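You operate a simulated robot arm through the tools that you are given. There is no shell and no other tool. Be economical: measure what you need, move in short steps, check, and stop when the job is done.

Carry out the task below with a simulated two-armed robot. There is one attempt and no reset: what you move stays moved.

JOB
Lift the pump hose off and put the blue cap on its port.
Fine: stop the pump; shut the hose valve before the clamp comes loose; leave the hose up.

The check looks at the end state, three seconds after you hand in, the way a careful person would. Anything else that was tipped, shoved, dropped, spilled or broken makes it a failure. A push-on lid holds only when it is set on centred and level and pressed home; a screw cap is set on level and turned clockwise until tight.

ROBOT AND FRAMES
Two 7-joint arms with two-finger parallel grippers on one trunk, hanging from a carriage that runs on a rail from [-1.683, 0.007] to [0.497, -0.002] (x, y) and turns from -5.271 to 6.72 rad about z. Base frame: it is fixed where the carriage stands at the start and does not move with it; the origin is on the floor, on the carriage's upright axis, x ahead of it, y to its left, z up. Units: m, rad, N and s.
The left shoulder is at the start at [0.04, 0.161, 1.588], the right one opposite. With the tool pointing down near the work surface each hand reaches from about 0.1 to 0.72 m from the robot's upright axis, wherever it stands, measured 20 degrees to its own side. Places, roughly: hose clamp [-0.2, 0.4, 1.1]; hose valve [0.1, 0.5, 1.2]; pump hose [-0.3, 0.5, 1.2]; pump lift [0.1, 0.8, 1]; pump switch [0.5, 0.5, 1.3]. Payload 4.4 kg a hand.
The tool frame of a hand sits at the grasp point between the pads (the TCP): z along the fingers, y along the line on which they close. The tips reach 0.023 m beyond it. Largest opening 0.094 m; finger width 0.038, thickness 0.01; the body of the gripper, 0.054 by 0.096 m, starts 0.039 m behind the TCP.
Orientation is told as [roll, pitch, yaw] about the base's x, y, z axes, in that order, counted from this pose: with the fingers straight down and closing along the base's y, the tool's x points along the base's -x, its y along +y and its z along -z.

CONTROLS
- The arms move only by the tool jog_arm. It takes "left_steps", "right_steps" or both (then of equal length, played together; a hand with none holds still); each is a list of rows, each a list of 3 entries, a list of its own where there are three numbers: the gripper command, from -1 (fully open) to 1 (shut), values between in proportion, then the shift along the base's x, y, z in m, then the turn, a rotation vector about the base's x, y, z in rad. In form: [[grip, [x, y, z], [rx, ry, rz]], ...]. A call has 1 to 8 rows; each row shifts and turns the commanded pose from where the row before left it. Rows are played at 5 a second. More than 0.05 m and 0.15 rad between two rows, or a gripper value outside its range, and nothing of the call is played. A pose out of reach is approached as far as the arm can. The call stops where the force on the tool passes 40 N (or 10 N more than at its start, if that is more) or the arm is blocked; 0.2 s more then pass. The fingers move at their own pace (about 0.045 m/s each) and stop on an object; they squeeze with about 41 N. The grip force told is the motor's: it shows also when the fingers shut on nothing. Time passes only in rows, and 0.2 s behind the last, so rows that do not move let the fingers close. The reply holds the time, the measured pose of the TCP, the force on the tool along the base axes, the opening and the grip force, in the units named above and with some noise, with the torque about the TCP (base axes, N m) and any sound that the robot's microphone picked up.
- Cameras (640 x 400 px; columns grow to the right, rows downward): "scene" is now at [0.1802, 0.0774, 1.8763]; the picture's right is [0.97, -0.25, 0.00], its down [-0.18, -0.72, -0.67] and it looks along [0.16, 0.65, -0.75] (base axes); focal length 214 px, centre (320, 200). "left" rides on the left gripper at [0.086, -0.016, -0.074] in its tool frame; the picture's right is [0.18, 0.98, 0.00], its down [-0.58, 0.11, -0.81] and it looks along [-0.79, 0.15, 0.59] (tool axes); focal length 243 px, centre (320, 200). "right" rides on the right gripper at [0.086, 0.016, -0.074] in its tool frame; the picture's right is [-0.18, 0.98, 0.00], its down [-0.58, -0.11, -0.81] and it looks along [-0.79, -0.15, 0.59] (tool axes); focal length 243 px, centre (320, 200).
- camera(camera): a new picture of that camera. It takes no simulated time.
- move_column(by): slides the trunk up (or, below 0, down) by that many m; the arms and the scene camera ride with it, the base frame stays. It gives what a move gives, with no picture.
- base_move(legs): drives the robot by 1 to 6 legs, each [ahead, left, turn to the left] in m, m and rad, along the robot's own axes; the way and the turn of a leg run together, so that a leg with both is an arc; at most 1.5 m and 3.142 rad a leg. The arms and the cameras ride along, it lands a little off, and it stops where it bumps. It keeps to its track: a leg is cut to what the track allows. It gives what a move gives.
- pan_tilt(pan, tilt): turns the head with the scene camera to pan (to the left, within 1.501 rad either way) and tilt (down, from -0.506 to 1.204), counted from straight ahead of the robot. It gives what a move gives.
- point_at(camera, pixels): for up to 12 pixels [column, row] of the newest picture of that camera ("zoom" is the newest enlarged one), the place [x, y, z] in the base frame of the surface seen there, good to about 0.002 m. It takes no simulated time.
- inspect(camera, box): a new picture of the part [left, top, right, bottom] of that camera's present view, enlarged. It takes no simulated time.
- close_job(): hands the job in; it is judged then, once.

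Go step by step. Measure first, check grasps and placings, and put right what went wrong. The budget is 80 turns and 70 pictures, counting those below and the enlarged ones. Unless the task says otherwise, let go and move clear before handing in.

The tools are called after ">>>" by a JSON object that holds its "api" and its "payload". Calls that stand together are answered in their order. jog_arm: Moves the arms, as the interface text tells. Its arguments: {"type":"object","properties":{"left_steps":{"type":"array"},"right_steps":{"type":"array"}},"required":[]} The other tools are called the same way: move_column (by) slides the trunk up or down; base_move (legs) drives the base; pan_tilt (pan, tilt) turns the head that bears the scene camera; camera (camera) takes a picture; point_at (camera, pixels) gives the place of the surface under pixels of a picture; inspect (camera, box) takes an enlarged picture of a part of a camera's view; close_job () hands the job in.

At the start:

```text
time_s: 0.0
left_ee_pos: [0.3087, 0.4476, 1.5113]
left_tool_rot: [0.0, 0.001, 0.0]
left_force: [-0.4, 0.1, -0.1]
left_moment: [0.03, 0.01, -0.02]
left_gripper_width: 0.0939
left_grip_force: 0.0
right_ee_pos: [0.4477, 0.0269, 1.6091]
right_tool_rot: [0.002, 0.001, -0.001]
right_force: [-0.3, 0.2, 0.4]
right_moment: [0.03, -0.03, 0.03]
right_gripper_width: 0.0939
right_grip_force: 0.0
trunk travel left (down, up): [-0.725, 0.045]
robot x, y, heading: [-0.0011, 0.0006, -0.001]
head pan, tilt: [1.323, 0.841]
```

scene: 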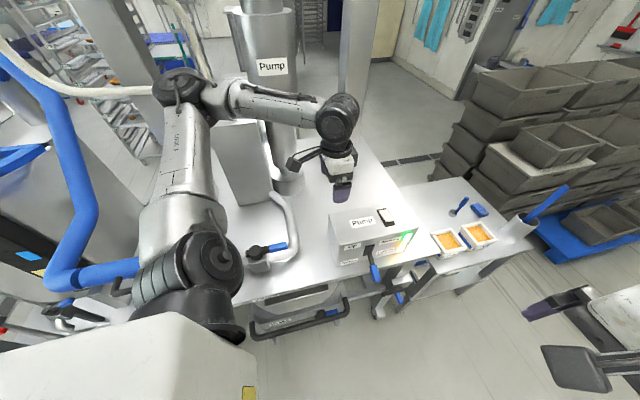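
right: 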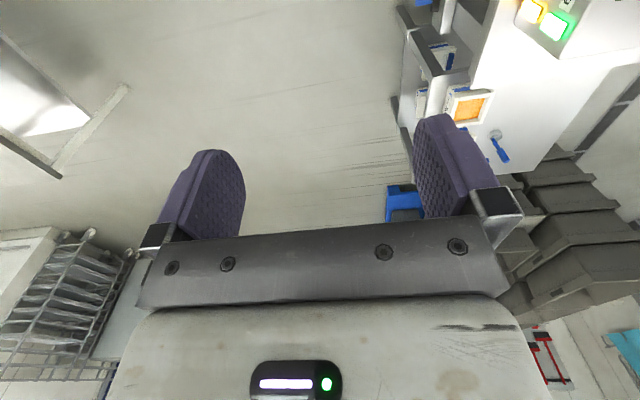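
left: 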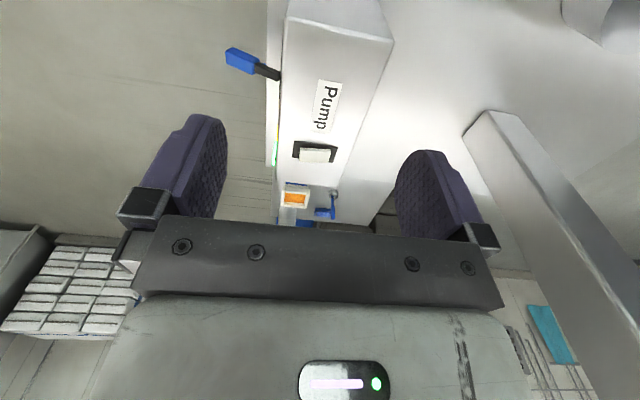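

The scene shows the pump box with a rocker switch near (385,215), a blue-handled valve at (270,248), and the left arm hiding the rest. I'll enlarge these parts and measure a few points.

>>> {"api": "inspect", "payload": {"camera": "scene", "box": [220, 150, 440, 320]}}

>>> {"api": "point_at", "payload": {"camera": "scene", "pixels": [[385, 215], [270, 248], [255, 255], [375, 272], [290, 225], [362, 222], [70, 325], [325, 317], [25, 255], [480, 210], [320, 190]]}}

>>> {"api": "inspect", "payload": {"camera": "scene", "box": [0, 220, 180, 360]}}

```text
2.35 times, centred on (330, 235) of scene
```

zoom: 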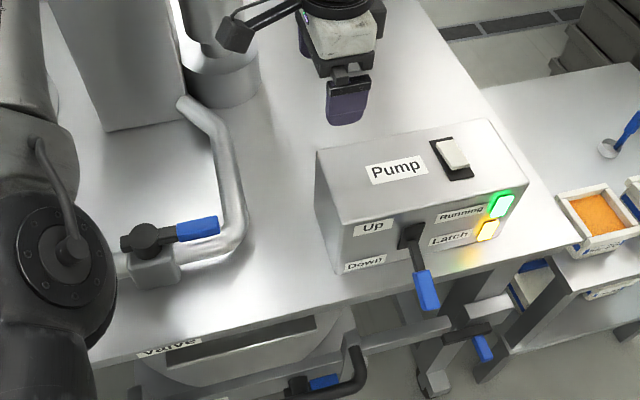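

```text
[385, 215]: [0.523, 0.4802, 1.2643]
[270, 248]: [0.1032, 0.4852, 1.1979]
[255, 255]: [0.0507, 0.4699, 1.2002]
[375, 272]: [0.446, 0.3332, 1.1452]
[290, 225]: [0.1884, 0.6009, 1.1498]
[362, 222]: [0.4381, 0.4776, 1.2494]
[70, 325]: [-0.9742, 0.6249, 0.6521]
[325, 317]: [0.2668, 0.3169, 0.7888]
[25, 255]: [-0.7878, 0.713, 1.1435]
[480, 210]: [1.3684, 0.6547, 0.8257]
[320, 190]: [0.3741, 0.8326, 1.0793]
```

```text
2.86 times, centred on (90, 290) of scene
```

zoom: 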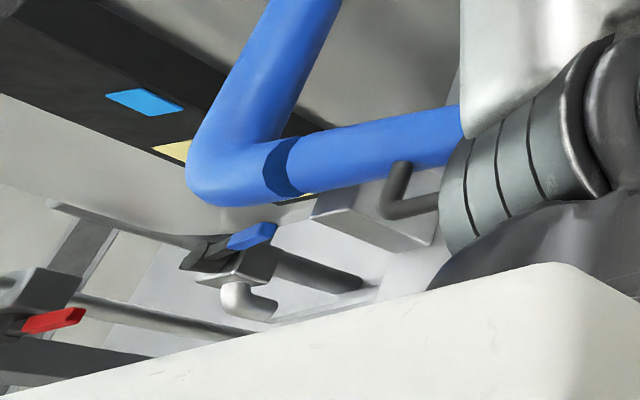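

The arm hides the clamp and hose. I'll measure the blue pipe and nearby heights, and look with the head panned further before turning.

>>> {"api": "pan_tilt", "payload": {"pan": 1.5, "tilt": 0.45}}

>>> {"api": "camera", "payload": {"camera": "scene"}}

>>> {"api": "point_at", "payload": {"camera": "scene", "pixels": [[60, 200], [100, 300], [20, 100], [130, 180], [270, 120], [360, 120], [250, 220], [200, 120], [100, 180], [30, 350], [60, 260], [290, 200]]}}

```text
time_s: 0.9
left_ee_pos: [0.3092, 0.4474, 1.5127]
left_tool_rot: [0.0, 0.0, -0.002]
left_force: [0.5, -0.4, -0.1]
left_moment: [0.0, 0.0, -0.01]
left_gripper_width: 0.0942
left_grip_force: 0.1
right_ee_pos: [0.4481, 0.0279, 1.6103]
right_tool_rot: [0.002, 0.0, 0.001]
right_force: [-0.4, -1.0, 0.2]
right_moment: [0.0, -0.02, -0.01]
right_gripper_width: 0.0939
right_grip_force: 0.1
trunk travel left (down, up): [-0.725, 0.045]
robot x, y, heading: [-0.0008, 0.0022, 0.001]
head pan, tilt: [1.499, 0.45]
```

```text
64 pictures are left
```

scene: 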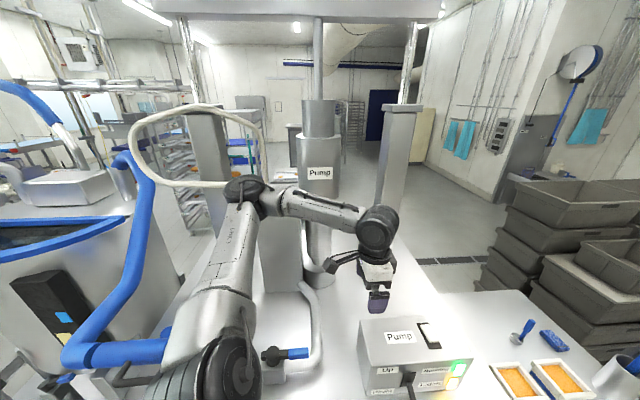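

```text
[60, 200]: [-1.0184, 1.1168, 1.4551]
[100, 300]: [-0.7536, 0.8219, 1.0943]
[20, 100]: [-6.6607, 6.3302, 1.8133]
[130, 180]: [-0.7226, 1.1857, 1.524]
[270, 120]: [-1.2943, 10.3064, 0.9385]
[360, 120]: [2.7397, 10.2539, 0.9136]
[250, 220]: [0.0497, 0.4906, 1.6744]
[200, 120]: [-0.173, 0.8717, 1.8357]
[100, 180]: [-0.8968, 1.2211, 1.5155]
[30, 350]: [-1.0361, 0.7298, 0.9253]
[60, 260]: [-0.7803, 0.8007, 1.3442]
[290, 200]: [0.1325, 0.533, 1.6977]
```

The left arm still blocks the clamp; the white hose (150,180) runs behind it. I'll pull the left hand forward/right, moving the right hand aside together.

>>> {"api": "jog_arm", "payload": {"left_steps": [[-1, [0.03, -0.035, 0], [0, 0, 0]], [-1, [0.03, -0.035, 0], [0, 0, 0]], [-1, [0.03, -0.035, 0], [0, 0, 0]], [-1, [0.03, -0.035, 0], [0, 0, 0]], [-1, [0.02, -0.035, 0], [0, 0, 0]], [-1, [0.02, -0.035, 0], [0, 0, 0]], [-1, [0, -0.035, 0], [0, 0, 0]], [-1, [0, -0.035, 0], [0, 0, 0]]], "right_steps": [[-1, [0, -0.04, 0], [0, 0, 0]], [-1, [0, -0.04, 0], [0, 0, 0]], [-1, [0, -0.04, 0], [0, 0, 0]], [-1, [0, -0.04, 0], [0, 0, 0]], [-1, [0, -0.04, 0], [0, 0, 0]], [-1, [0, -0.04, 0], [0, 0, 0]], [-1, [0, -0.02, 0], [0, 0, 0]], [-1, [0, 0, 0], [0, 0, 0]]]}}

>>> {"api": "pan_tilt", "payload": {"pan": 1.5, "tilt": 0.75}}

>>> {"api": "camera", "payload": {"camera": "scene"}}

```text
time_s: 2.7
left_ee_pos: [0.47, 0.1675, 1.5124]
left_tool_rot: [0.0, 0.0, 0.002]
left_force: [-0.1, -0.6, 0.2]
left_moment: [0.02, 0.0, 0.0]
left_gripper_width: 0.094
left_grip_force: 0.1
right_ee_pos: [0.4481, -0.2338, 1.6108]
right_tool_rot: [0.003, 0.001, 0.001]
right_force: [-0.3, 0.1, 0.5]
right_moment: [-0.04, 0.0, 0.0]
right_gripper_width: 0.0942
right_grip_force: 0.2
trunk travel left (down, up): [-0.725, 0.045]
robot x, y, heading: [0.0032, -0.0006, 0.001]
head pan, tilt: [1.499, 0.45]
```

```text
time_s: 3.5
left_ee_pos: [0.4707, 0.1689, 1.5111]
left_tool_rot: [-0.001, 0.001, 0.0]
left_force: [-0.1, 0.1, 0.4]
left_moment: [0.01, -0.04, 0.02]
left_gripper_width: 0.094
left_grip_force: 0.0
right_ee_pos: [0.4488, -0.2334, 1.6108]
right_tool_rot: [0.001, 0.001, 0.0]
right_force: [-0.3, 1.0, 0.1]
right_moment: [-0.02, -0.03, -0.02]
right_gripper_width: 0.094
right_grip_force: 0.0
trunk travel left (down, up): [-0.725, 0.045]
robot x, y, heading: [0.0026, -0.0028, -0.002]
head pan, tilt: [1.499, 0.75]
```

```text
63 pictures are left
```

scene: 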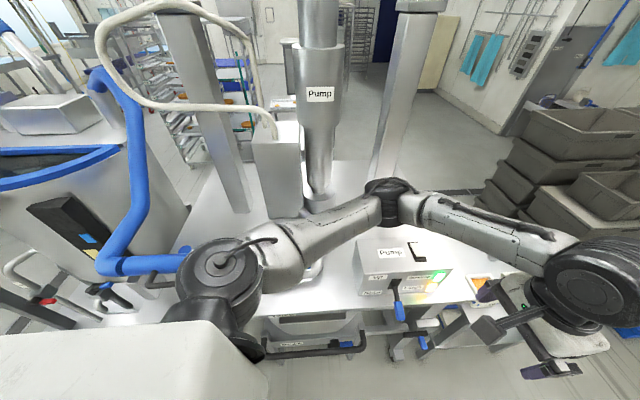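

With the arm forward, the swing volume at z≥1.49 looks clear (posts are at y≈0.87, blue hose at x≈-0.75). I'll turn left 1.57 to face the work.

>>> {"api": "base_move", "payload": {"legs": [[0, 0, 0.8], [0, 0, 0.77]]}}

>>> {"api": "pan_tilt", "payload": {"pan": 0.2, "tilt": 0.8}}

>>> {"api": "camera", "payload": {"camera": "scene"}}

```text
time_s: 8.0
left_ee_pos: [-0.1644, 0.4715, 1.5122]
left_tool_rot: [0.0, 0.001, 1.564]
left_force: [0.3, -0.3, -0.2]
left_moment: [0.01, 0.0, 0.01]
left_gripper_width: 0.0942
left_grip_force: 0.1
right_ee_pos: [0.2362, 0.4482, 1.611]
right_tool_rot: [0.003, 0.002, 1.565]
right_force: [0.2, -0.9, 0.8]
right_moment: [-0.01, -0.04, -0.01]
right_gripper_width: 0.094
right_grip_force: 0.1
trunk travel left (down, up): [-0.725, 0.045]
robot x, y, heading: [0.0047, 0.002, 1.562]
head pan, tilt: [1.499, 0.75]
```

```text
time_s: 9.4
left_ee_pos: [-0.1661, 0.4713, 1.5117]
left_tool_rot: [-0.002, 0.0, 1.566]
left_force: [0.5, -0.4, 0.5]
left_moment: [0.01, 0.01, -0.01]
left_gripper_width: 0.0942
left_grip_force: 0.1
right_ee_pos: [0.2362, 0.4476, 1.6116]
right_tool_rot: [0.002, 0.001, 1.565]
right_force: [0.9, -1.2, -0.2]
right_moment: [-0.04, -0.01, 0.02]
right_gripper_width: 0.094
right_grip_force: 0.0
trunk travel left (down, up): [-0.725, 0.045]
robot x, y, heading: [0.0014, -0.0056, 1.568]
head pan, tilt: [0.201, 0.799]
```

```text
62 pictures are left
```

scene: 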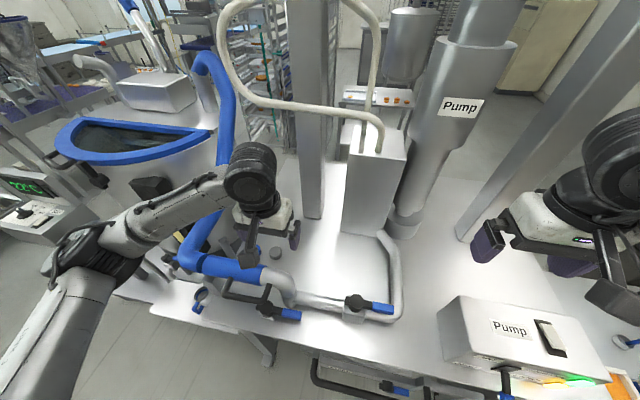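

>>> {"api": "inspect", "payload": {"camera": "scene", "box": [150, 215, 410, 378]}}

>>> {"api": "point_at", "payload": {"camera": "scene", "pixels": [[200, 300], [210, 262], [255, 273], [268, 305], [292, 314], [275, 252], [282, 287], [355, 302], [378, 307], [395, 255], [370, 150], [320, 300]]}}

>>> {"api": "inspect", "payload": {"camera": "scene", "box": [300, 40, 560, 203]}}

>>> {"api": "camera", "payload": {"camera": "left"}}

```text
2.45 times, centred on (280, 296) of scene
```

zoom: 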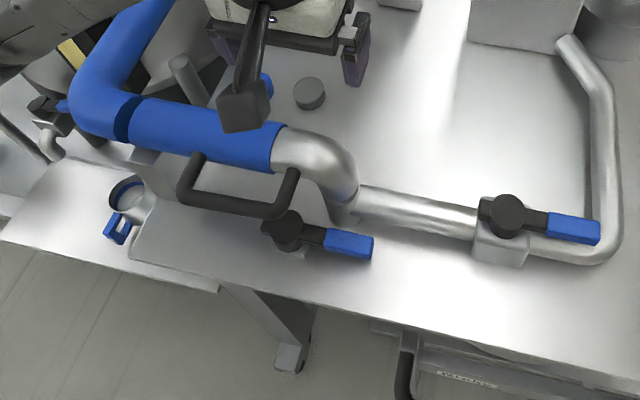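

```text
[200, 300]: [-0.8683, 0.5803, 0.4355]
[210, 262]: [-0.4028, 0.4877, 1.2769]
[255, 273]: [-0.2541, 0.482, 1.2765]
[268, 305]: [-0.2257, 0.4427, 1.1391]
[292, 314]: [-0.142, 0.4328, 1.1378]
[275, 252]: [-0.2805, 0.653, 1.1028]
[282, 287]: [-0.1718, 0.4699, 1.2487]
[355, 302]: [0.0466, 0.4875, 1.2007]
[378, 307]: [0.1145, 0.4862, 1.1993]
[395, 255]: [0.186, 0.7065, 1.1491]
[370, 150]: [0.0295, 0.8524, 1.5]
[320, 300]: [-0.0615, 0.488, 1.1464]
```

```text
2.45 times, centred on (430, 122) of scene
```

zoom: 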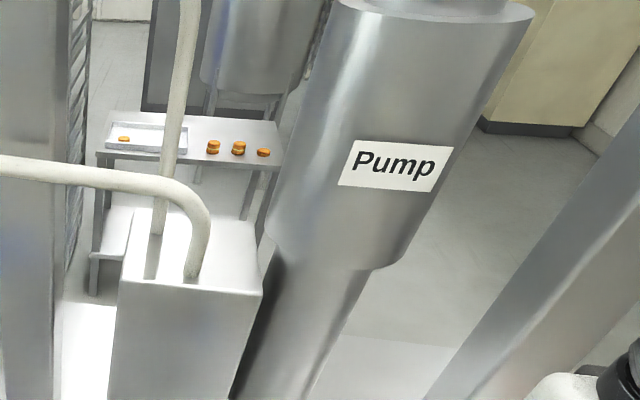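

```text
59 pictures are left
```

left: 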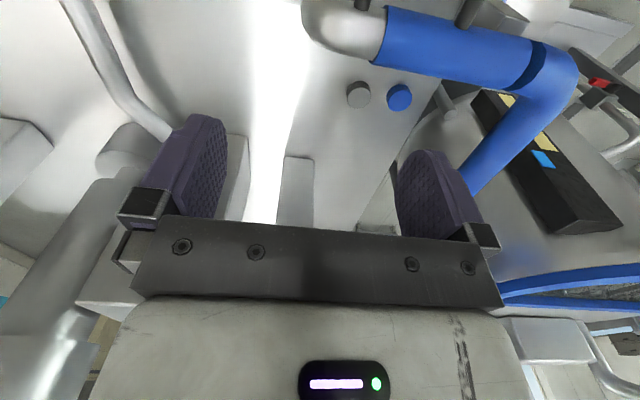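

The blue hose with a U-handle sits on a steel elbow; clamp lever at (292,314), valve at (378,307), two caps (grey, blue) behind it. Next I look closely at the control box and the clamp/elbow joint.

>>> {"api": "pan_tilt", "payload": {"pan": -0.3, "tilt": 1.1}}

>>> {"api": "camera", "payload": {"camera": "scene"}}

>>> {"api": "inspect", "payload": {"camera": "left", "box": [280, 0, 480, 125]}}

>>> {"api": "point_at", "payload": {"camera": "left", "pixels": [[358, 94], [399, 97], [298, 200], [230, 190], [400, 85], [345, 35], [450, 50]]}}

```text
time_s: 10.4
left_ee_pos: [-0.165, 0.4715, 1.5123]
left_tool_rot: [0.0, 0.0, 1.566]
left_force: [-0.1, 0.3, -0.2]
left_moment: [0.0, 0.0, 0.0]
left_gripper_width: 0.0942
left_grip_force: 0.0
right_ee_pos: [0.2359, 0.4485, 1.6111]
right_tool_rot: [0.001, 0.001, 1.565]
right_force: [-0.8, -0.8, 0.6]
right_moment: [0.01, -0.01, 0.01]
right_gripper_width: 0.0942
right_grip_force: 0.2
trunk travel left (down, up): [-0.725, 0.045]
robot x, y, heading: [-0.0033, -0.0005, 1.565]
head pan, tilt: [-0.3, 1.1]
```

```text
58 pictures are left
```

scene: 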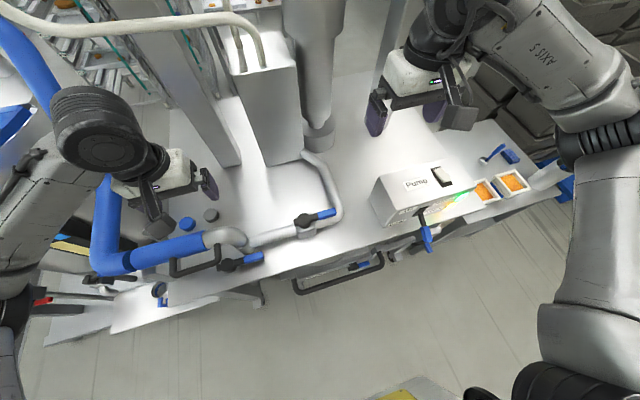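

```text
3.20 times, centred on (380, 62) of left
```

zoom: 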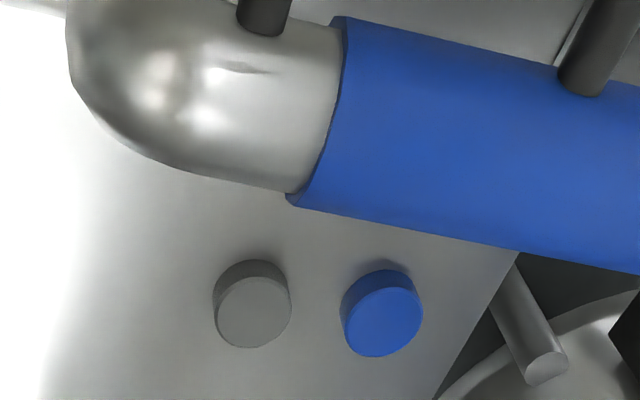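

```text
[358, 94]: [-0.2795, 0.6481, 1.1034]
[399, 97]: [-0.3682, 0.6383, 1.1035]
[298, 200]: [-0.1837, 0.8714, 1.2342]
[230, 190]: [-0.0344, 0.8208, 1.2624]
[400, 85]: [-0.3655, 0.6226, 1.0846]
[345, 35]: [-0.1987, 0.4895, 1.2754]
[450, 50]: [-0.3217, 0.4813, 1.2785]
```

Blue cap at about (-0.368,0.638), top z≈1.103. Now enlarged views of the clamp and the box.

>>> {"api": "inspect", "payload": {"camera": "scene", "box": [130, 190, 350, 310]}}

>>> {"api": "point_at", "payload": {"camera": "zoom", "pixels": [[290, 215], [370, 195], [275, 210], [235, 180], [125, 235], [280, 160], [300, 130], [220, 150], [540, 65], [590, 62], [500, 85], [330, 190]]}}

>>> {"api": "inspect", "payload": {"camera": "scene", "box": [350, 150, 530, 260]}}

>>> {"api": "point_at", "payload": {"camera": "zoom", "pixels": [[320, 90], [320, 62], [345, 110], [268, 245], [275, 310], [125, 230], [80, 150], [370, 145], [200, 190], [175, 235]]}}

```text
2.91 times, centred on (240, 250) of scene
```

zoom: 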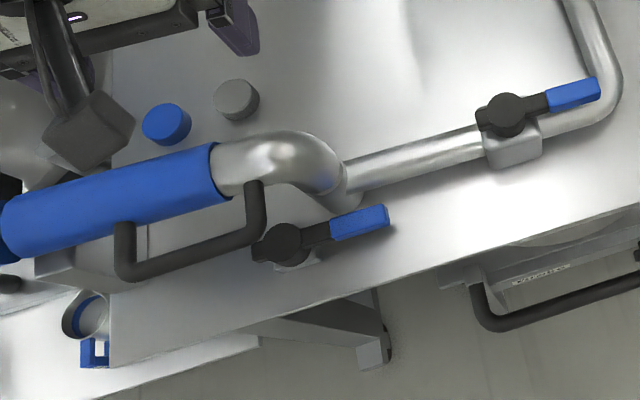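

```text
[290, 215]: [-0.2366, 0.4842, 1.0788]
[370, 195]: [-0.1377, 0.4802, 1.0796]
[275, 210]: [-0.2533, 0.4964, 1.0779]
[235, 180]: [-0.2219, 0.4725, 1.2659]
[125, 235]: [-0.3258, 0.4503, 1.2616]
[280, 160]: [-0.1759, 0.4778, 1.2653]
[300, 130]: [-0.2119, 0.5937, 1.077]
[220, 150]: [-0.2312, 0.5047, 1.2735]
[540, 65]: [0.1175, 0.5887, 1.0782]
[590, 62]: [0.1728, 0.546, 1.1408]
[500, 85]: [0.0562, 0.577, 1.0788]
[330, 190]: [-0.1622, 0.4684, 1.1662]
```

```text
3.56 times, centred on (440, 205) of scene
```

zoom: 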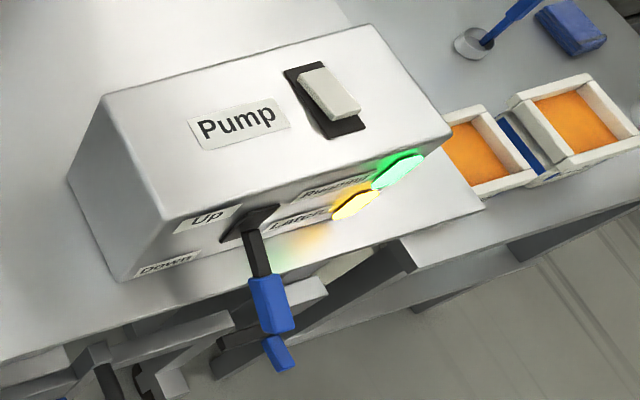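

```text
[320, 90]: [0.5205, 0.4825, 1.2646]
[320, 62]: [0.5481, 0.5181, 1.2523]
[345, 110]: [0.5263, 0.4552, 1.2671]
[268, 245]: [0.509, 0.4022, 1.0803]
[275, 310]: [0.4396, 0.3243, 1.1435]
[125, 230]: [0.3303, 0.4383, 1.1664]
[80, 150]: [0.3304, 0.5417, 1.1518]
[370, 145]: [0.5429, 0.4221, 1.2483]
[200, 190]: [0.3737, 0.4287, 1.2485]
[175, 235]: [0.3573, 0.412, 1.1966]
```

Rocker: near end (0.526,0.455) is raised at z 1.267, far end is down at 1.252, so it is pressed on at the far end. I'll drive 0.4 m to +x, closing the right fingers, to press the near end.

>>> {"api": "base_move", "payload": {"legs": [[0, -0.4, 0]]}}

>>> {"api": "jog_arm", "payload": {"right_steps": [[1, [0, 0, 0], [0, 0, 0]], [1, [0, 0, 0], [0, 0, 0]], [1, [0, 0, 0], [0, 0, 0]], [1, [0, 0, 0], [0, 0, 0]], [1, [0, 0, 0], [0, 0, 0]], [1, [0, 0, 0], [0, 0, 0]]]}}

>>> {"api": "pan_tilt", "payload": {"pan": 0.0, "tilt": 1.0}}

>>> {"api": "camera", "payload": {"camera": "scene"}}

>>> {"api": "camera", "payload": {"camera": "right"}}

```text
time_s: 12.8
left_ee_pos: [0.229, 0.4705, 1.5124]
left_tool_rot: [0.0, -0.002, 1.563]
left_force: [0.4, 0.2, 1.1]
left_moment: [0.0, -0.02, 0.0]
left_gripper_width: 0.0941
left_grip_force: 0.0
right_ee_pos: [0.6314, 0.4444, 1.6104]
right_tool_rot: [0.002, 0.0, 1.561]
right_force: [-0.2, 0.1, 0.4]
right_moment: [-0.01, -0.01, -0.01]
right_gripper_width: 0.0943
right_grip_force: 0.0
trunk travel left (down, up): [-0.725, 0.045]
robot x, y, heading: [0.395, -0.0015, 1.565]
head pan, tilt: [-0.3, 1.1]
```

```text
time_s: 14.2
left_ee_pos: [0.2295, 0.4707, 1.512]
left_tool_rot: [-0.001, -0.001, 1.562]
left_force: [0.0, 0.1, 0.6]
left_moment: [0.02, -0.03, 0.03]
left_gripper_width: 0.094
left_grip_force: 0.0
right_ee_pos: [0.6307, 0.4449, 1.6102]
right_tool_rot: [0.001, 0.001, 1.561]
right_force: [1.1, 0.1, 0.5]
right_moment: [-0.01, 0.0, 0.03]
right_gripper_width: 0.0001
right_grip_force: 33.0
trunk travel left (down, up): [-0.725, 0.045]
robot x, y, heading: [0.3953, 0.0004, 1.569]
head pan, tilt: [-0.3, 1.1]
```

```text
time_s: 15.0
left_ee_pos: [0.2281, 0.4707, 1.5118]
left_tool_rot: [0.0, -0.002, 1.562]
left_force: [0.1, 0.5, 1.5]
left_moment: [0.01, 0.02, -0.02]
left_gripper_width: 0.094
left_grip_force: 0.1
right_ee_pos: [0.6319, 0.4452, 1.6109]
right_tool_rot: [0.002, 0.001, 1.562]
right_force: [0.2, 0.2, -0.6]
right_moment: [0.0, -0.02, -0.03]
right_gripper_width: 0.0
right_grip_force: 41.6
trunk travel left (down, up): [-0.725, 0.045]
robot x, y, heading: [0.3937, -0.0015, 1.562]
head pan, tilt: [0.0, 1.0]
```

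```text
54 pictures are left
```

scene: 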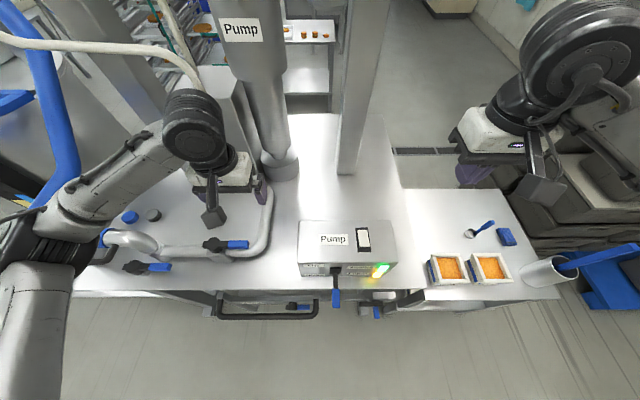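

```text
53 pictures are left
```

right: 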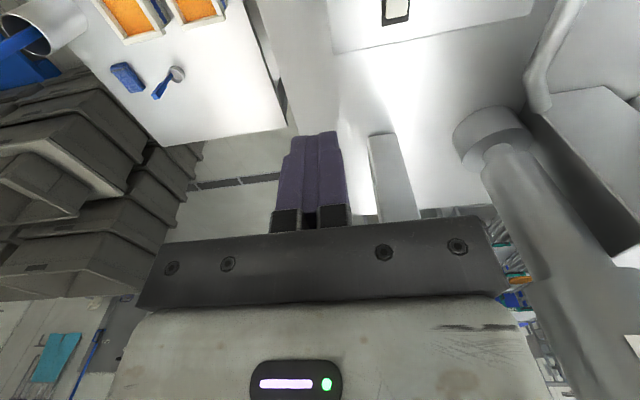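

>>> {"api": "inspect", "payload": {"camera": "scene", "box": [290, 210, 410, 310]}}

>>> {"api": "point_at", "payload": {"camera": "scene", "pixels": [[362, 232], [363, 238], [363, 244], [363, 248], [370, 250], [337, 270], [337, 298], [320, 258], [380, 258]]}}

```text
4.00 times, centred on (350, 260) of scene
```

zoom: 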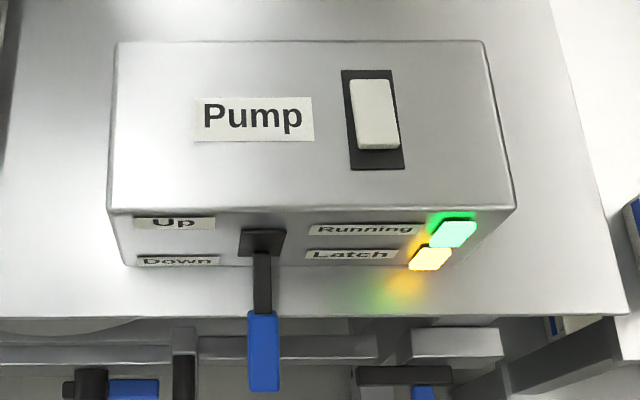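

```text
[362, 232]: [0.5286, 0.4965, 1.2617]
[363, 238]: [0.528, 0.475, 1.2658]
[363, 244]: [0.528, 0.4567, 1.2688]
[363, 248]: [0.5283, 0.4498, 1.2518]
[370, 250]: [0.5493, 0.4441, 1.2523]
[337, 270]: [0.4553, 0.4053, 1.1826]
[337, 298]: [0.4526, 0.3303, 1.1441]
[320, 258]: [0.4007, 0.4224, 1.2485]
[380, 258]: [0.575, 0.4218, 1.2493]
```

Rocker near end at (0.528,0.455,1.269). I'll bring the closed right fingers above it.

>>> {"api": "jog_arm", "payload": {"right_steps": [[1, [-0.035, 0.002, -0.035], [0, 0, 0]], [1, [-0.035, 0.002, -0.035], [0, 0, 0]], [1, [-0.034, 0.003, -0.035], [0, 0, 0]], [1, [0, 0, -0.04], [0, 0, 0]], [1, [0, 0, -0.04], [0, 0, 0]], [1, [0, 0, -0.04], [0, 0, 0]], [1, [0, 0, -0.04], [0, 0, 0]], [1, [0, 0, -0.03], [0, 0, 0]]]}}

>>> {"api": "jog_arm", "payload": {"right_steps": [[1, [0, 0, -0.006], [0, 0, 0]], [1, [0, 0, -0.006], [0, 0, 0]], [1, [0, 0, -0.006], [0, 0, 0]], [1, [0, 0, -0.004], [0, 0, 0]], [1, [0, 0, -0.004], [0, 0, 0]]]}}

```text
time_s: 16.8
left_ee_pos: [0.229, 0.4706, 1.5125]
left_tool_rot: [0.001, 0.001, 1.561]
left_force: [0.4, -0.2, 0.6]
left_moment: [-0.01, 0.01, 0.02]
left_gripper_width: 0.0938
left_grip_force: 0.1
right_ee_pos: [0.5263, 0.4513, 1.3165]
right_tool_rot: [0.001, 0.001, 1.561]
right_force: [0.0, 0.0, 1.1]
right_moment: [-0.01, 0.02, -0.01]
right_gripper_width: 0.0001
right_grip_force: 40.8
trunk travel left (down, up): [-0.725, 0.045]
robot x, y, heading: [0.396, -0.0009, 1.558]
head pan, tilt: [0.0, 1.0]
```

```text
time_s: 18.0
left_ee_pos: [0.2288, 0.4694, 1.512]
left_tool_rot: [-0.001, 0.0, 1.563]
left_force: [0.0, 0.6, -0.2]
left_moment: [0.0, 0.02, 0.0]
left_gripper_width: 0.0939
left_grip_force: 0.1
right_ee_pos: [0.5276, 0.4515, 1.2907]
right_tool_rot: [0.001, 0.001, 1.561]
right_force: [-0.8, -0.3, 0.7]
right_moment: [-0.04, 0.0, 0.0]
right_gripper_width: 0.0002
right_grip_force: 40.7
trunk travel left (down, up): [-0.725, 0.045]
robot x, y, heading: [0.3946, -0.0029, 1.561]
head pan, tilt: [0.0, 1.0]
```

No contact force yet; I press further in small steps.

>>> {"api": "jog_arm", "payload": {"right_steps": [[1, [0, 0, -0.004], [0, 0, 0]], [1, [0, 0, -0.003], [0, 0, 0]], [1, [0, 0, -0.003], [0, 0, 0]], [1, [0, 0, -0.003], [0, 0, 0]]]}}

>>> {"api": "inspect", "payload": {"camera": "scene", "box": [290, 210, 410, 310]}}

```text
time_s: 18.7
left_ee_pos: [0.2301, 0.4707, 1.5128]
left_tool_rot: [0.0, 0.001, 1.562]
left_force: [0.1, 0.1, 0.3]
left_moment: [-0.01, -0.03, 0.02]
left_gripper_width: 0.0939
left_grip_force: 0.0
right_ee_pos: [0.527, 0.4519, 1.2868]
right_tool_rot: [0.005, -0.006, 1.563]
right_force: [2.9, -4.9, 12.1]
right_moment: [0.12, -0.06, -0.12]
right_gripper_width: 0.0
right_grip_force: 41.7
trunk travel left (down, up): [-0.725, 0.045]
robot x, y, heading: [0.3952, -0.0009, 1.562]
head pan, tilt: [0.0, 1.0]
stopped in row 3 (right hand): the force on the tool passed its limit at 46 N (the readings are from after the stop); the commanded pose is now the measured one
```

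```text
4.00 times, centred on (350, 260) of scene
```

zoom: 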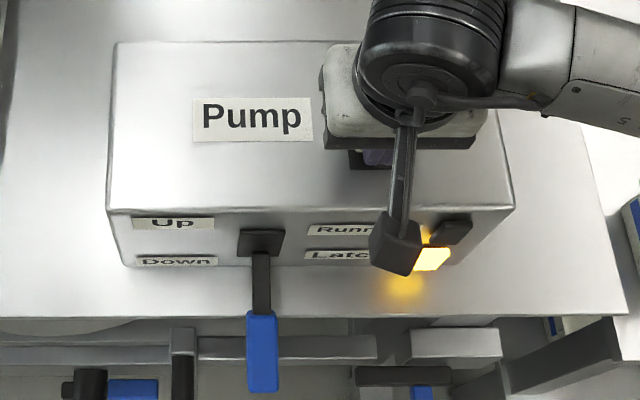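

The Running light is out, so the pump is stopped. I'll raise the right hand, drive back 0.38 m and look at the valve and clamp from there.

>>> {"api": "jog_arm", "payload": {"right_steps": [[1, [0, 0, 0.04], [0, 0, 0]], [1, [0, 0, 0.05], [0, 0, 0]], [1, [0, 0, 0.05], [0, 0, 0]], [1, [0, 0, 0.05], [0, 0, 0]]]}}

>>> {"api": "base_move", "payload": {"legs": [[0, 0.33, 0]]}}

>>> {"api": "pan_tilt", "payload": {"pan": 0.15, "tilt": 1.0}}

>>> {"api": "camera", "payload": {"camera": "scene"}}

```text
time_s: 19.7
left_ee_pos: [0.2294, 0.4711, 1.5123]
left_tool_rot: [-0.001, 0.001, 1.564]
left_force: [0.3, 0.5, -0.7]
left_moment: [0.01, 0.01, 0.0]
left_gripper_width: 0.094
left_grip_force: 0.1
right_ee_pos: [0.5255, 0.4527, 1.4749]
right_tool_rot: [0.003, -0.001, 1.564]
right_force: [-0.1, 0.2, 0.2]
right_moment: [-0.03, 0.05, -0.01]
right_gripper_width: 0.0
right_grip_force: 40.6
trunk travel left (down, up): [-0.725, 0.045]
robot x, y, heading: [0.3945, -0.0045, 1.561]
head pan, tilt: [0.0, 1.0]
```

```text
time_s: 21.9
left_ee_pos: [-0.0889, 0.4746, 1.5117]
left_tool_rot: [0.0, 0.0, 1.551]
left_force: [-0.1, -0.5, -0.3]
left_moment: [0.01, 0.0, 0.02]
left_gripper_width: 0.0938
left_grip_force: 0.2
right_ee_pos: [0.2076, 0.4534, 1.4747]
right_tool_rot: [0.005, -0.001, 1.554]
right_force: [0.4, -0.6, -0.2]
right_moment: [0.0, 0.01, 0.01]
right_gripper_width: 0.0
right_grip_force: 41.2
trunk travel left (down, up): [-0.725, 0.045]
robot x, y, heading: [0.0693, -0.0008, 1.553]
head pan, tilt: [0.0, 1.0]
```

```text
time_s: 22.6
left_ee_pos: [-0.0888, 0.4746, 1.5124]
left_tool_rot: [-0.001, 0.002, 1.552]
left_force: [-0.3, 1.2, -1.3]
left_moment: [-0.03, 0.01, 0.01]
left_gripper_width: 0.0937
left_grip_force: 0.1
right_ee_pos: [0.2073, 0.4539, 1.4747]
right_tool_rot: [0.005, -0.004, 1.553]
right_force: [-0.2, 0.2, -0.3]
right_moment: [-0.02, -0.01, -0.01]
right_gripper_width: 0.0
right_grip_force: 41.3
trunk travel left (down, up): [-0.725, 0.045]
robot x, y, heading: [0.0668, -0.0009, 1.548]
head pan, tilt: [0.15, 1.0]
```

```text
50 pictures are left
```

scene: 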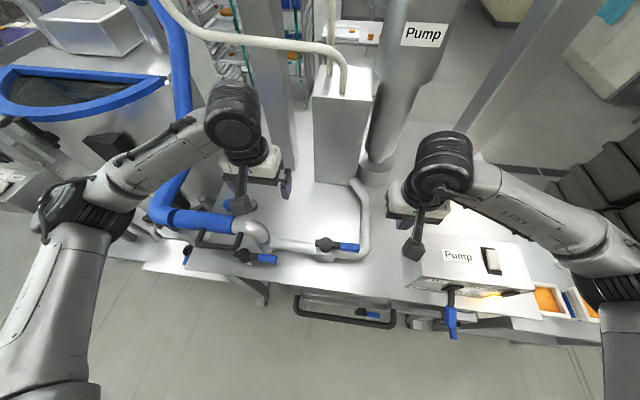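

>>> {"api": "inspect", "payload": {"camera": "scene", "box": [180, 200, 380, 300]}}

>>> {"api": "point_at", "payload": {"camera": "zoom", "pixels": [[467, 160], [502, 162], [530, 165], [562, 170], [530, 158], [205, 200], [245, 205], [282, 210], [130, 175], [65, 160], [270, 115], [195, 160]]}}

```text
3.20 times, centred on (280, 250) of scene
```

zoom: 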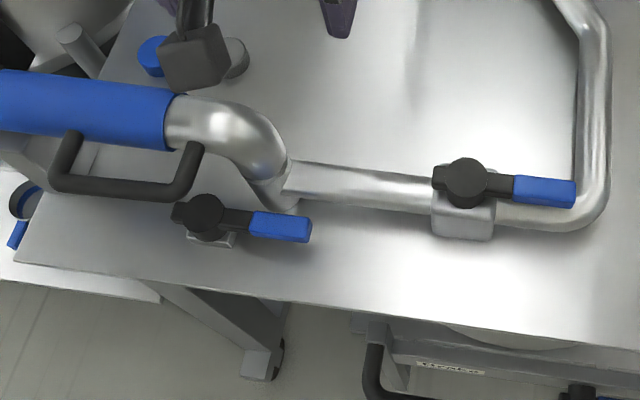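

```text
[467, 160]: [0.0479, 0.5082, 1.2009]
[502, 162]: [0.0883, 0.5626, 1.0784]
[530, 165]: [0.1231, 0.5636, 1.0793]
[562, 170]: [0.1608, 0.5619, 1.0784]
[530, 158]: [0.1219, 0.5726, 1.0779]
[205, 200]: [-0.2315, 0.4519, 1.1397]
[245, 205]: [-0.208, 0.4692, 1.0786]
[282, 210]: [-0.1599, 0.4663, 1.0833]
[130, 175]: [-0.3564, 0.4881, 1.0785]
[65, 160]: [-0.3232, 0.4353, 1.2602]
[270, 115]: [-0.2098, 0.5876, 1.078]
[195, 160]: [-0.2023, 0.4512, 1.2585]
```

Valve pivot (0.047,0.4875), lever tip (0.115,0.486), top z 1.20, lying along the pipe (open). I'll lower the closed right fingers behind the lever (y≈0.535), moving the left hand aside.

>>> {"api": "jog_arm", "payload": {"left_steps": [[-1, [-0.03, 0, 0], [0, 0, 0]], [-1, [-0.03, 0, 0], [0, 0, 0]], [-1, [-0.03, 0, 0], [0, 0, 0]], [-1, [-0.03, 0, 0], [0, 0, 0]], [-1, [0, 0, 0], [0, 0, 0]], [-1, [0, 0, 0], [0, 0, 0]], [-1, [0, 0, 0], [0, 0, 0]], [-1, [0, 0, 0], [0, 0, 0]]], "right_steps": [[1, [-0.03, 0.03, -0.01], [0, 0, 0]], [1, [-0.03, 0.03, -0.02], [0, 0, 0]], [1, [-0.022, 0.021, -0.035], [0, 0, 0]], [1, [0, 0, -0.045], [0, 0, 0]], [1, [0, 0, -0.045], [0, 0, 0]], [1, [0, 0, -0.045], [0, 0, 0]], [1, [0, 0, -0.045], [0, 0, 0]], [1, [0, 0, -0.03], [0, 0, 0]]]}}

>>> {"api": "inspect", "payload": {"camera": "scene", "box": [260, 180, 420, 280]}}

>>> {"api": "camera", "payload": {"camera": "right"}}

```text
time_s: 24.4
left_ee_pos: [-0.2089, 0.4716, 1.511]
left_tool_rot: [0.0, 0.0, 1.552]
left_force: [0.3, 0.3, 0.7]
left_moment: [0.0, -0.01, -0.01]
left_gripper_width: 0.0938
left_grip_force: 0.1
right_ee_pos: [0.1248, 0.533, 1.2]
right_tool_rot: [0.003, -0.003, 1.553]
right_force: [-1.3, -0.4, -0.1]
right_moment: [0.0, 0.0, -0.01]
right_gripper_width: 0.0
right_grip_force: 40.7
trunk travel left (down, up): [-0.725, 0.045]
robot x, y, heading: [0.0648, -0.0011, 1.552]
head pan, tilt: [0.15, 1.0]
```

```text
4.00 times, centred on (340, 230) of scene
```

zoom: 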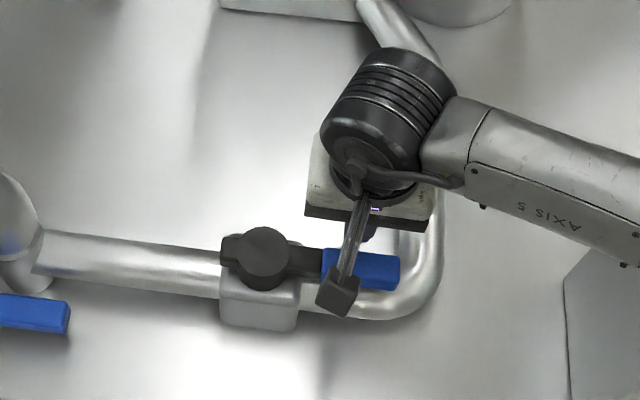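

```text
47 pictures are left
```

right: 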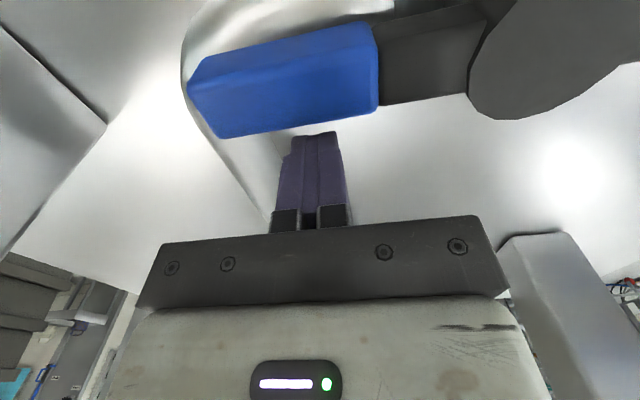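

Fingers are right behind the lever. I'll push it clockwise through an arc toward -y.

>>> {"api": "jog_arm", "payload": {"right_steps": [[1, [0.0, -0.015, 0], [0, 0, 0]], [1, [0.003, -0.014, 0], [0, 0, 0]], [1, [0.0, -0.014, 0], [0, 0, 0]], [1, [-0.003, -0.018, 0], [0, 0, 0]], [1, [-0.006, -0.018, 0], [0, 0, 0]], [1, [-0.013, -0.016, 0], [0, 0, 0]], [1, [-0.013, -0.014, 0], [0, 0, 0]]]}}

>>> {"api": "inspect", "payload": {"camera": "scene", "box": [260, 180, 420, 280]}}

```text
time_s: 26.0
left_ee_pos: [-0.209, 0.4713, 1.5113]
left_tool_rot: [0.0, -0.001, 1.551]
left_force: [0.7, 0.8, 1.5]
left_moment: [-0.02, 0.05, 0.01]
left_gripper_width: 0.094
left_grip_force: 0.0
right_ee_pos: [0.0917, 0.4252, 1.2009]
right_tool_rot: [0.006, -0.004, 1.553]
right_force: [0.3, 0.0, 0.4]
right_moment: [0.03, 0.0, 0.01]
right_gripper_width: 0.0001
right_grip_force: 41.5
trunk travel left (down, up): [-0.725, 0.045]
robot x, y, heading: [0.0717, -0.0025, 1.548]
head pan, tilt: [0.15, 1.0]
```

```text
4.00 times, centred on (340, 230) of scene
```

zoom: 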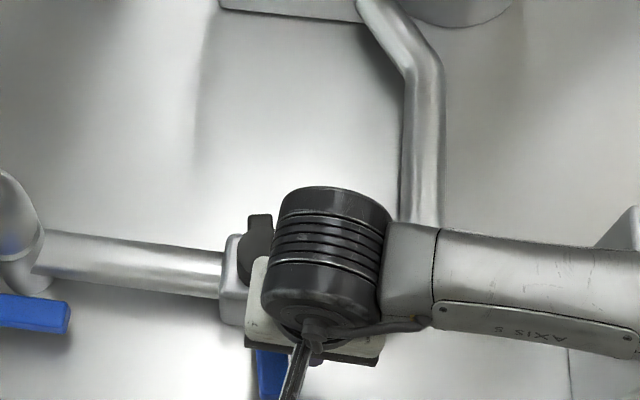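

The lever is following. I'll push the rest of the way to the stop.

>>> {"api": "jog_arm", "payload": {"right_steps": [[1, [-0.012, -0.008, 0], [0, 0, 0]], [1, [-0.01, -0.004, 0], [0, 0, 0]], [1, [-0.006, 0, 0], [0, 0, 0]], [1, [-0.004, 0, 0], [0, 0, 0]], [1, [-0.004, 0, 0], [0, 0, 0]]]}}

>>> {"api": "jog_arm", "payload": {"right_steps": [[1, [0.03, 0, 0], [0, 0, 0]], [1, [0.03, 0, 0.03], [0, 0, 0]], [1, [0.03, 0, 0.05], [0, 0, 0]], [1, [0.03, 0, 0.05], [0, 0, 0]], [1, [0.03, 0, 0.05], [0, 0, 0]], [1, [0.03, 0, 0.05], [0, 0, 0]]]}}

>>> {"api": "inspect", "payload": {"camera": "scene", "box": [180, 200, 380, 300]}}

```text
time_s: 26.9
left_ee_pos: [-0.2037, 0.4726, 1.51]
left_tool_rot: [-0.001, 0.001, 1.549]
left_force: [-0.4, 0.5, -0.4]
left_moment: [0.0, -0.01, -0.01]
left_gripper_width: 0.0941
left_grip_force: 0.1
right_ee_pos: [0.074, 0.4152, 1.1989]
right_tool_rot: [-0.014, -0.003, 1.547]
right_force: [20.4, -3.2, 9.4]
right_moment: [-0.2, 0.16, 0.43]
right_gripper_width: 0.0
right_grip_force: 41.2
trunk travel left (down, up): [-0.725, 0.045]
robot x, y, heading: [0.0717, -0.0014, 1.548]
head pan, tilt: [0.15, 1.0]
stopped in row 4 (right hand): the force on the tool passed its limit at 44 N (the readings are from after the stop); the commanded pose is now the measured one
```

```text
refused: row 3 steps farther than a row can; nothing moved
```

```text
3.20 times, centred on (280, 250) of scene
```

zoom: 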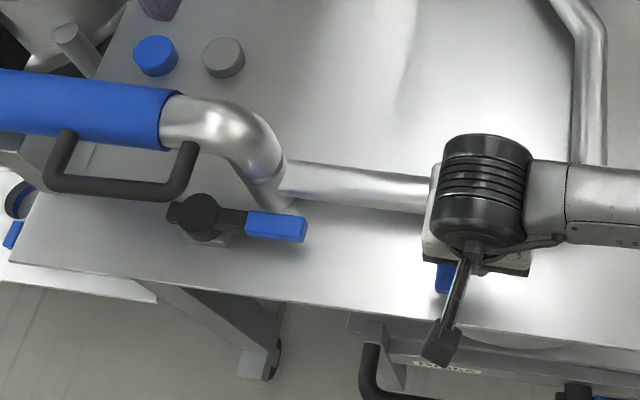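

The force rose to the stop, so it seems shut. I'll back away to +x, then up, and verify.

>>> {"api": "jog_arm", "payload": {"right_steps": [[1, [0.03, 0, 0], [0, 0, 0]], [1, [0.03, 0, 0.03], [0, 0, 0]], [1, [0.02, 0, 0.04], [0, 0, 0]], [1, [0.02, 0, 0.04], [0, 0, 0]], [1, [0.02, 0, 0.04], [0, 0, 0]], [1, [0.02, 0, 0.04], [0, 0, 0]], [1, [0, 0, 0.04], [0, 0, 0]]]}}

>>> {"api": "inspect", "payload": {"camera": "scene", "box": [180, 200, 380, 300]}}

>>> {"api": "point_at", "payload": {"camera": "zoom", "pixels": [[460, 180], [450, 270], [200, 210], [230, 220], [275, 227], [110, 187], [65, 160], [190, 160], [290, 205], [275, 175], [155, 50], [222, 50]]}}

```text
time_s: 28.5
left_ee_pos: [-0.2068, 0.4731, 1.5118]
left_tool_rot: [-0.001, -0.002, 1.549]
left_force: [1.4, -0.4, -0.7]
left_moment: [-0.03, 0.01, 0.0]
left_gripper_width: 0.0941
left_grip_force: 0.0
right_ee_pos: [0.2064, 0.4147, 1.4308]
right_tool_rot: [-0.005, 0.001, 1.549]
right_force: [-0.1, -0.4, -0.4]
right_moment: [0.0, 0.02, 0.01]
right_gripper_width: 0.0001
right_grip_force: 41.1
trunk travel left (down, up): [-0.725, 0.045]
robot x, y, heading: [0.07, 0.0008, 1.549]
head pan, tilt: [0.15, 1.0]
```

```text
3.20 times, centred on (280, 250) of scene
```

zoom: 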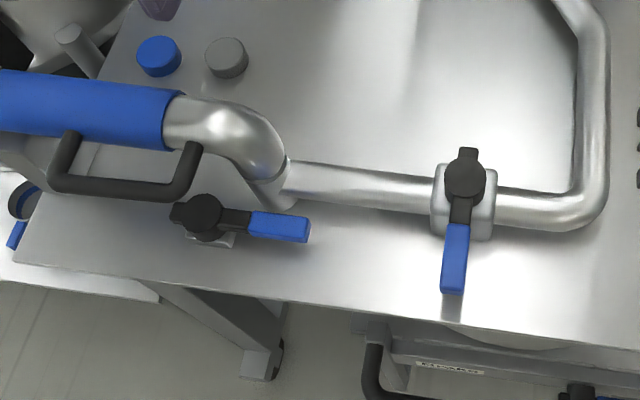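

```text
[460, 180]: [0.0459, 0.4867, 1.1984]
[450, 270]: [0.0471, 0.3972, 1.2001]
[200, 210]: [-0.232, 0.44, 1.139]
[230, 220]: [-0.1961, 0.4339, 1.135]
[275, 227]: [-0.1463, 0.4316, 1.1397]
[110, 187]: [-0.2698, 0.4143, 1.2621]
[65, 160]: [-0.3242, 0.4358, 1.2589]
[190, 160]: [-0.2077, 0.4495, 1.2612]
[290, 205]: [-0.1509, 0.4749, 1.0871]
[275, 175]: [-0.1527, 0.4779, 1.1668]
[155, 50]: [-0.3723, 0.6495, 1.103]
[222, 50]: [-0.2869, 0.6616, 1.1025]
```

The valve lever now stands square across the pipe, shut. The clamp lever (-0.232,0.44)→(-0.14,0.43) must swing toward -y; I check how much gap there is between it and the pipe.

>>> {"api": "inspect", "payload": {"camera": "scene", "box": [225, 235, 305, 285]}}

>>> {"api": "point_at", "payload": {"camera": "zoom", "pixels": [[275, 205], [350, 215], [350, 265], [275, 255], [375, 150], [375, 190], [420, 150], [420, 175], [420, 120], [300, 130], [60, 190], [120, 200]]}}

>>> {"api": "camera", "payload": {"camera": "left"}}

```text
8.00 times, centred on (265, 260) of scene
```

zoom: 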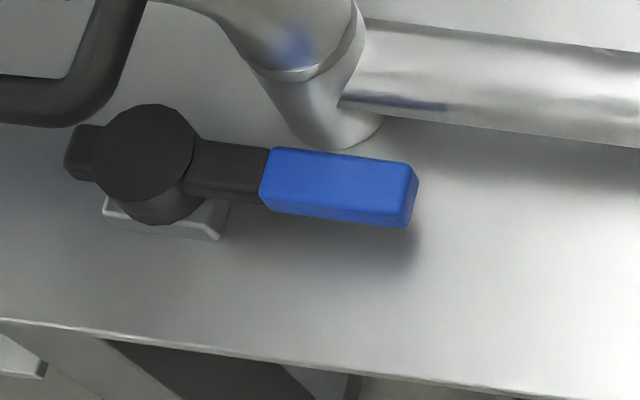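

```text
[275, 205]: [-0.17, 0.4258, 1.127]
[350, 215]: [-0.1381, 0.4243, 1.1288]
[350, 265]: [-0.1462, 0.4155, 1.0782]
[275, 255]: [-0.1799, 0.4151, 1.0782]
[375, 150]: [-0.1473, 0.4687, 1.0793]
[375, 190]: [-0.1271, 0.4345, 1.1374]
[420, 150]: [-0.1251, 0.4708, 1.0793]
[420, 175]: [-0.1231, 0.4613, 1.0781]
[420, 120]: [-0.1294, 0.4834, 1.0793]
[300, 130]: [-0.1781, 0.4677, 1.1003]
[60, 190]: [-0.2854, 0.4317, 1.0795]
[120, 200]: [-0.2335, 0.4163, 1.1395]
```

```text
42 pictures are left
```

left: 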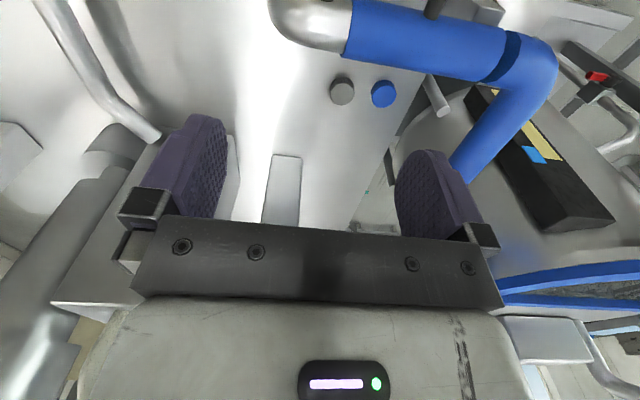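

The gap behind the lever is about 17 mm (lever back edge y≈0.448, pipe front ≈0.466), enough for one finger; I'll grip the lever end with fingers closing along y and the camera on the +x side. First drive 0.32 m to -x and start turning the right wrist.

>>> {"api": "base_move", "payload": {"legs": [[0, 0.32, 0]]}}

>>> {"api": "jog_arm", "payload": {"right_steps": [[1, [0, 0, 0], [0, 0, 0.145]], [0, [0, 0, 0], [0, 0, 0.145]], [0, [0, 0, 0], [0, 0, 0.145]], [0, [0, 0, 0], [0, 0, 0.145]], [0, [0, 0, 0], [0, 0, 0.145]], [0, [0, 0, 0], [0, 0, 0.145]], [0, [0, 0, 0], [0, 0, 0.145]], [0, [0, 0, 0], [0, 0, 0.145]]]}}

```text
time_s: 30.6
left_ee_pos: [-0.5246, 0.4737, 1.5113]
left_tool_rot: [0.001, -0.001, 1.553]
left_force: [-0.2, 0.4, -0.1]
left_moment: [0.01, -0.02, 0.02]
left_gripper_width: 0.0943
left_grip_force: 0.1
right_ee_pos: [-0.1106, 0.4167, 1.4312]
right_tool_rot: [-0.004, -0.002, 1.551]
right_force: [-0.5, 0.4, -0.2]
right_moment: [0.02, 0.04, 0.02]
right_gripper_width: 0.0003
right_grip_force: 41.2
trunk travel left (down, up): [-0.725, 0.045]
robot x, y, heading: [-0.2439, 0.0003, 1.551]
head pan, tilt: [0.15, 1.0]
```

```text
time_s: 32.4
left_ee_pos: [-0.5239, 0.4733, 1.5122]
left_tool_rot: [-0.001, 0.001, 1.554]
left_force: [0.2, 0.2, 0.6]
left_moment: [-0.01, 0.02, -0.05]
left_gripper_width: 0.0941
left_grip_force: 0.1
right_ee_pos: [-0.1113, 0.4161, 1.4302]
right_tool_rot: [-0.006, -0.003, 2.714]
right_force: [-0.5, -0.5, 0.0]
right_moment: [-0.02, -0.01, -0.02]
right_gripper_width: 0.0472
right_grip_force: 0.0
trunk travel left (down, up): [-0.725, 0.045]
robot x, y, heading: [-0.2464, 0.0015, 1.551]
head pan, tilt: [0.15, 1.0]
```

Wrist turns fine. I'll finish the turn, set opening ~30 mm, and come above the lever end.

>>> {"api": "jog_arm", "payload": {"right_steps": [[0.36, [-0.005, 0.01, 0], [0, 0, 0.14]], [0.36, [-0.005, 0.01, -0.03], [0, 0, 0.14]], [0.36, [0, 0.003, -0.04], [0, 0, 0.14]], [0.36, [0, 0, -0.045], [0, 0, 0]], [0.36, [0, 0, -0.045], [0, 0, 0]], [0.36, [0, 0, -0.045], [0, 0, 0]], [0.36, [0, 0, -0.03], [0, 0, 0]]]}}

>>> {"api": "camera", "payload": {"camera": "right"}}

>>> {"api": "pan_tilt", "payload": {"pan": -0.25, "tilt": 1.0}}

>>> {"api": "camera", "payload": {"camera": "scene"}}

```text
time_s: 34.0
left_ee_pos: [-0.5234, 0.4733, 1.5118]
left_tool_rot: [0.001, -0.001, 1.553]
left_force: [-0.3, 0.4, 0.7]
left_moment: [0.03, -0.02, 0.04]
left_gripper_width: 0.094
left_grip_force: 0.0
right_ee_pos: [-0.1281, 0.3943, 1.2288]
right_tool_rot: [-0.057, 0.011, 3.026]
right_force: [0.6, 0.1, 0.6]
right_moment: [0.03, 0.02, 0.0]
right_gripper_width: 0.0301
right_grip_force: 0.1
right hand out of reach, approached as far as the arm can: row 2, 3
trunk travel left (down, up): [-0.725, 0.045]
robot x, y, heading: [-0.2454, 0.0003, 1.553]
head pan, tilt: [0.15, 1.0]
```

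```text
41 pictures are left
```

right: 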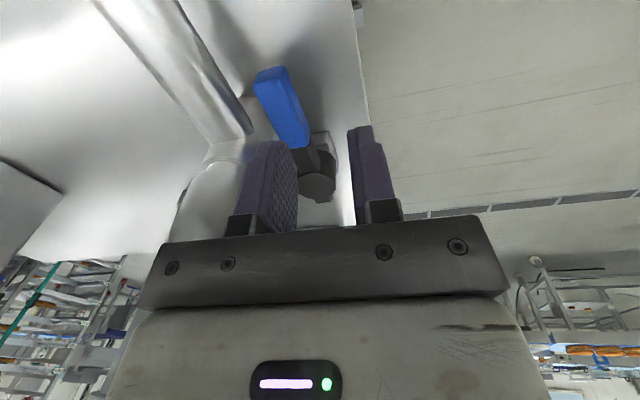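

```text
time_s: 34.9
left_ee_pos: [-0.5246, 0.4746, 1.5116]
left_tool_rot: [0.001, 0.001, 1.554]
left_force: [0.2, -0.4, 0.8]
left_moment: [0.0, 0.01, -0.01]
left_gripper_width: 0.0943
left_grip_force: 0.0
right_ee_pos: [-0.1269, 0.3928, 1.2291]
right_tool_rot: [-0.055, 0.012, 3.028]
right_force: [0.1, 0.5, 0.1]
right_moment: [-0.03, 0.0, 0.01]
right_gripper_width: 0.0302
right_grip_force: 0.1
trunk travel left (down, up): [-0.725, 0.045]
robot x, y, heading: [-0.2466, 0.0013, 1.554]
head pan, tilt: [-0.25, 1.0]
```

```text
40 pictures are left
```

scene: 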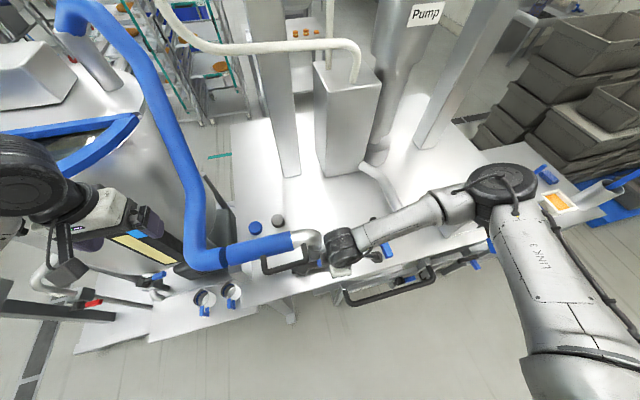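

The wrist hits its limit at yaw≈3.03. I'll raise the hand a bit, turn the base 0.25 rad left to free the wrist, then re-align.

>>> {"api": "jog_arm", "payload": {"right_steps": [[0.36, [0.02, 0, 0.045], [0, 0, 0]], [0.36, [0.02, 0, 0.045], [0, 0, 0]], [0.36, [0.02, 0, 0.045], [0, 0, 0]], [0.36, [0.02, 0, 0.03], [0, 0, -0.1]]]}}

>>> {"api": "base_move", "payload": {"legs": [[0, 0, 0.25]]}}

```text
time_s: 35.9
left_ee_pos: [-0.5238, 0.4726, 1.5109]
left_tool_rot: [0.001, 0.0, 1.552]
left_force: [-0.3, 0.0, 0.5]
left_moment: [0.0, 0.02, -0.02]
left_gripper_width: 0.0939
left_grip_force: 0.1
right_ee_pos: [-0.0532, 0.3766, 1.3805]
right_tool_rot: [-0.059, 0.011, 2.957]
right_force: [-0.4, -0.2, 0.5]
right_moment: [-0.01, 0.0, 0.0]
right_gripper_width: 0.03
right_grip_force: 0.0
right hand out of reach, approached as far as the arm can: row 3, 4
trunk travel left (down, up): [-0.725, 0.045]
robot x, y, heading: [-0.2447, 0.0008, 1.553]
head pan, tilt: [-0.25, 1.0]
```

```text
time_s: 37.2
left_ee_pos: [-0.6325, 0.3894, 1.5103]
left_tool_rot: [0.001, 0.001, 1.803]
left_force: [-0.2, 0.2, -0.1]
left_moment: [0.0, -0.02, 0.01]
left_gripper_width: 0.0939
left_grip_force: 0.1
right_ee_pos: [-0.1525, 0.4135, 1.3806]
right_tool_rot: [-0.06, 0.012, -3.076]
right_force: [0.2, -0.6, 0.1]
right_moment: [-0.02, -0.05, 0.02]
right_gripper_width: 0.03
right_grip_force: 0.1
trunk travel left (down, up): [-0.725, 0.045]
robot x, y, heading: [-0.2463, 0.0028, 1.803]
head pan, tilt: [-0.25, 1.0]
```

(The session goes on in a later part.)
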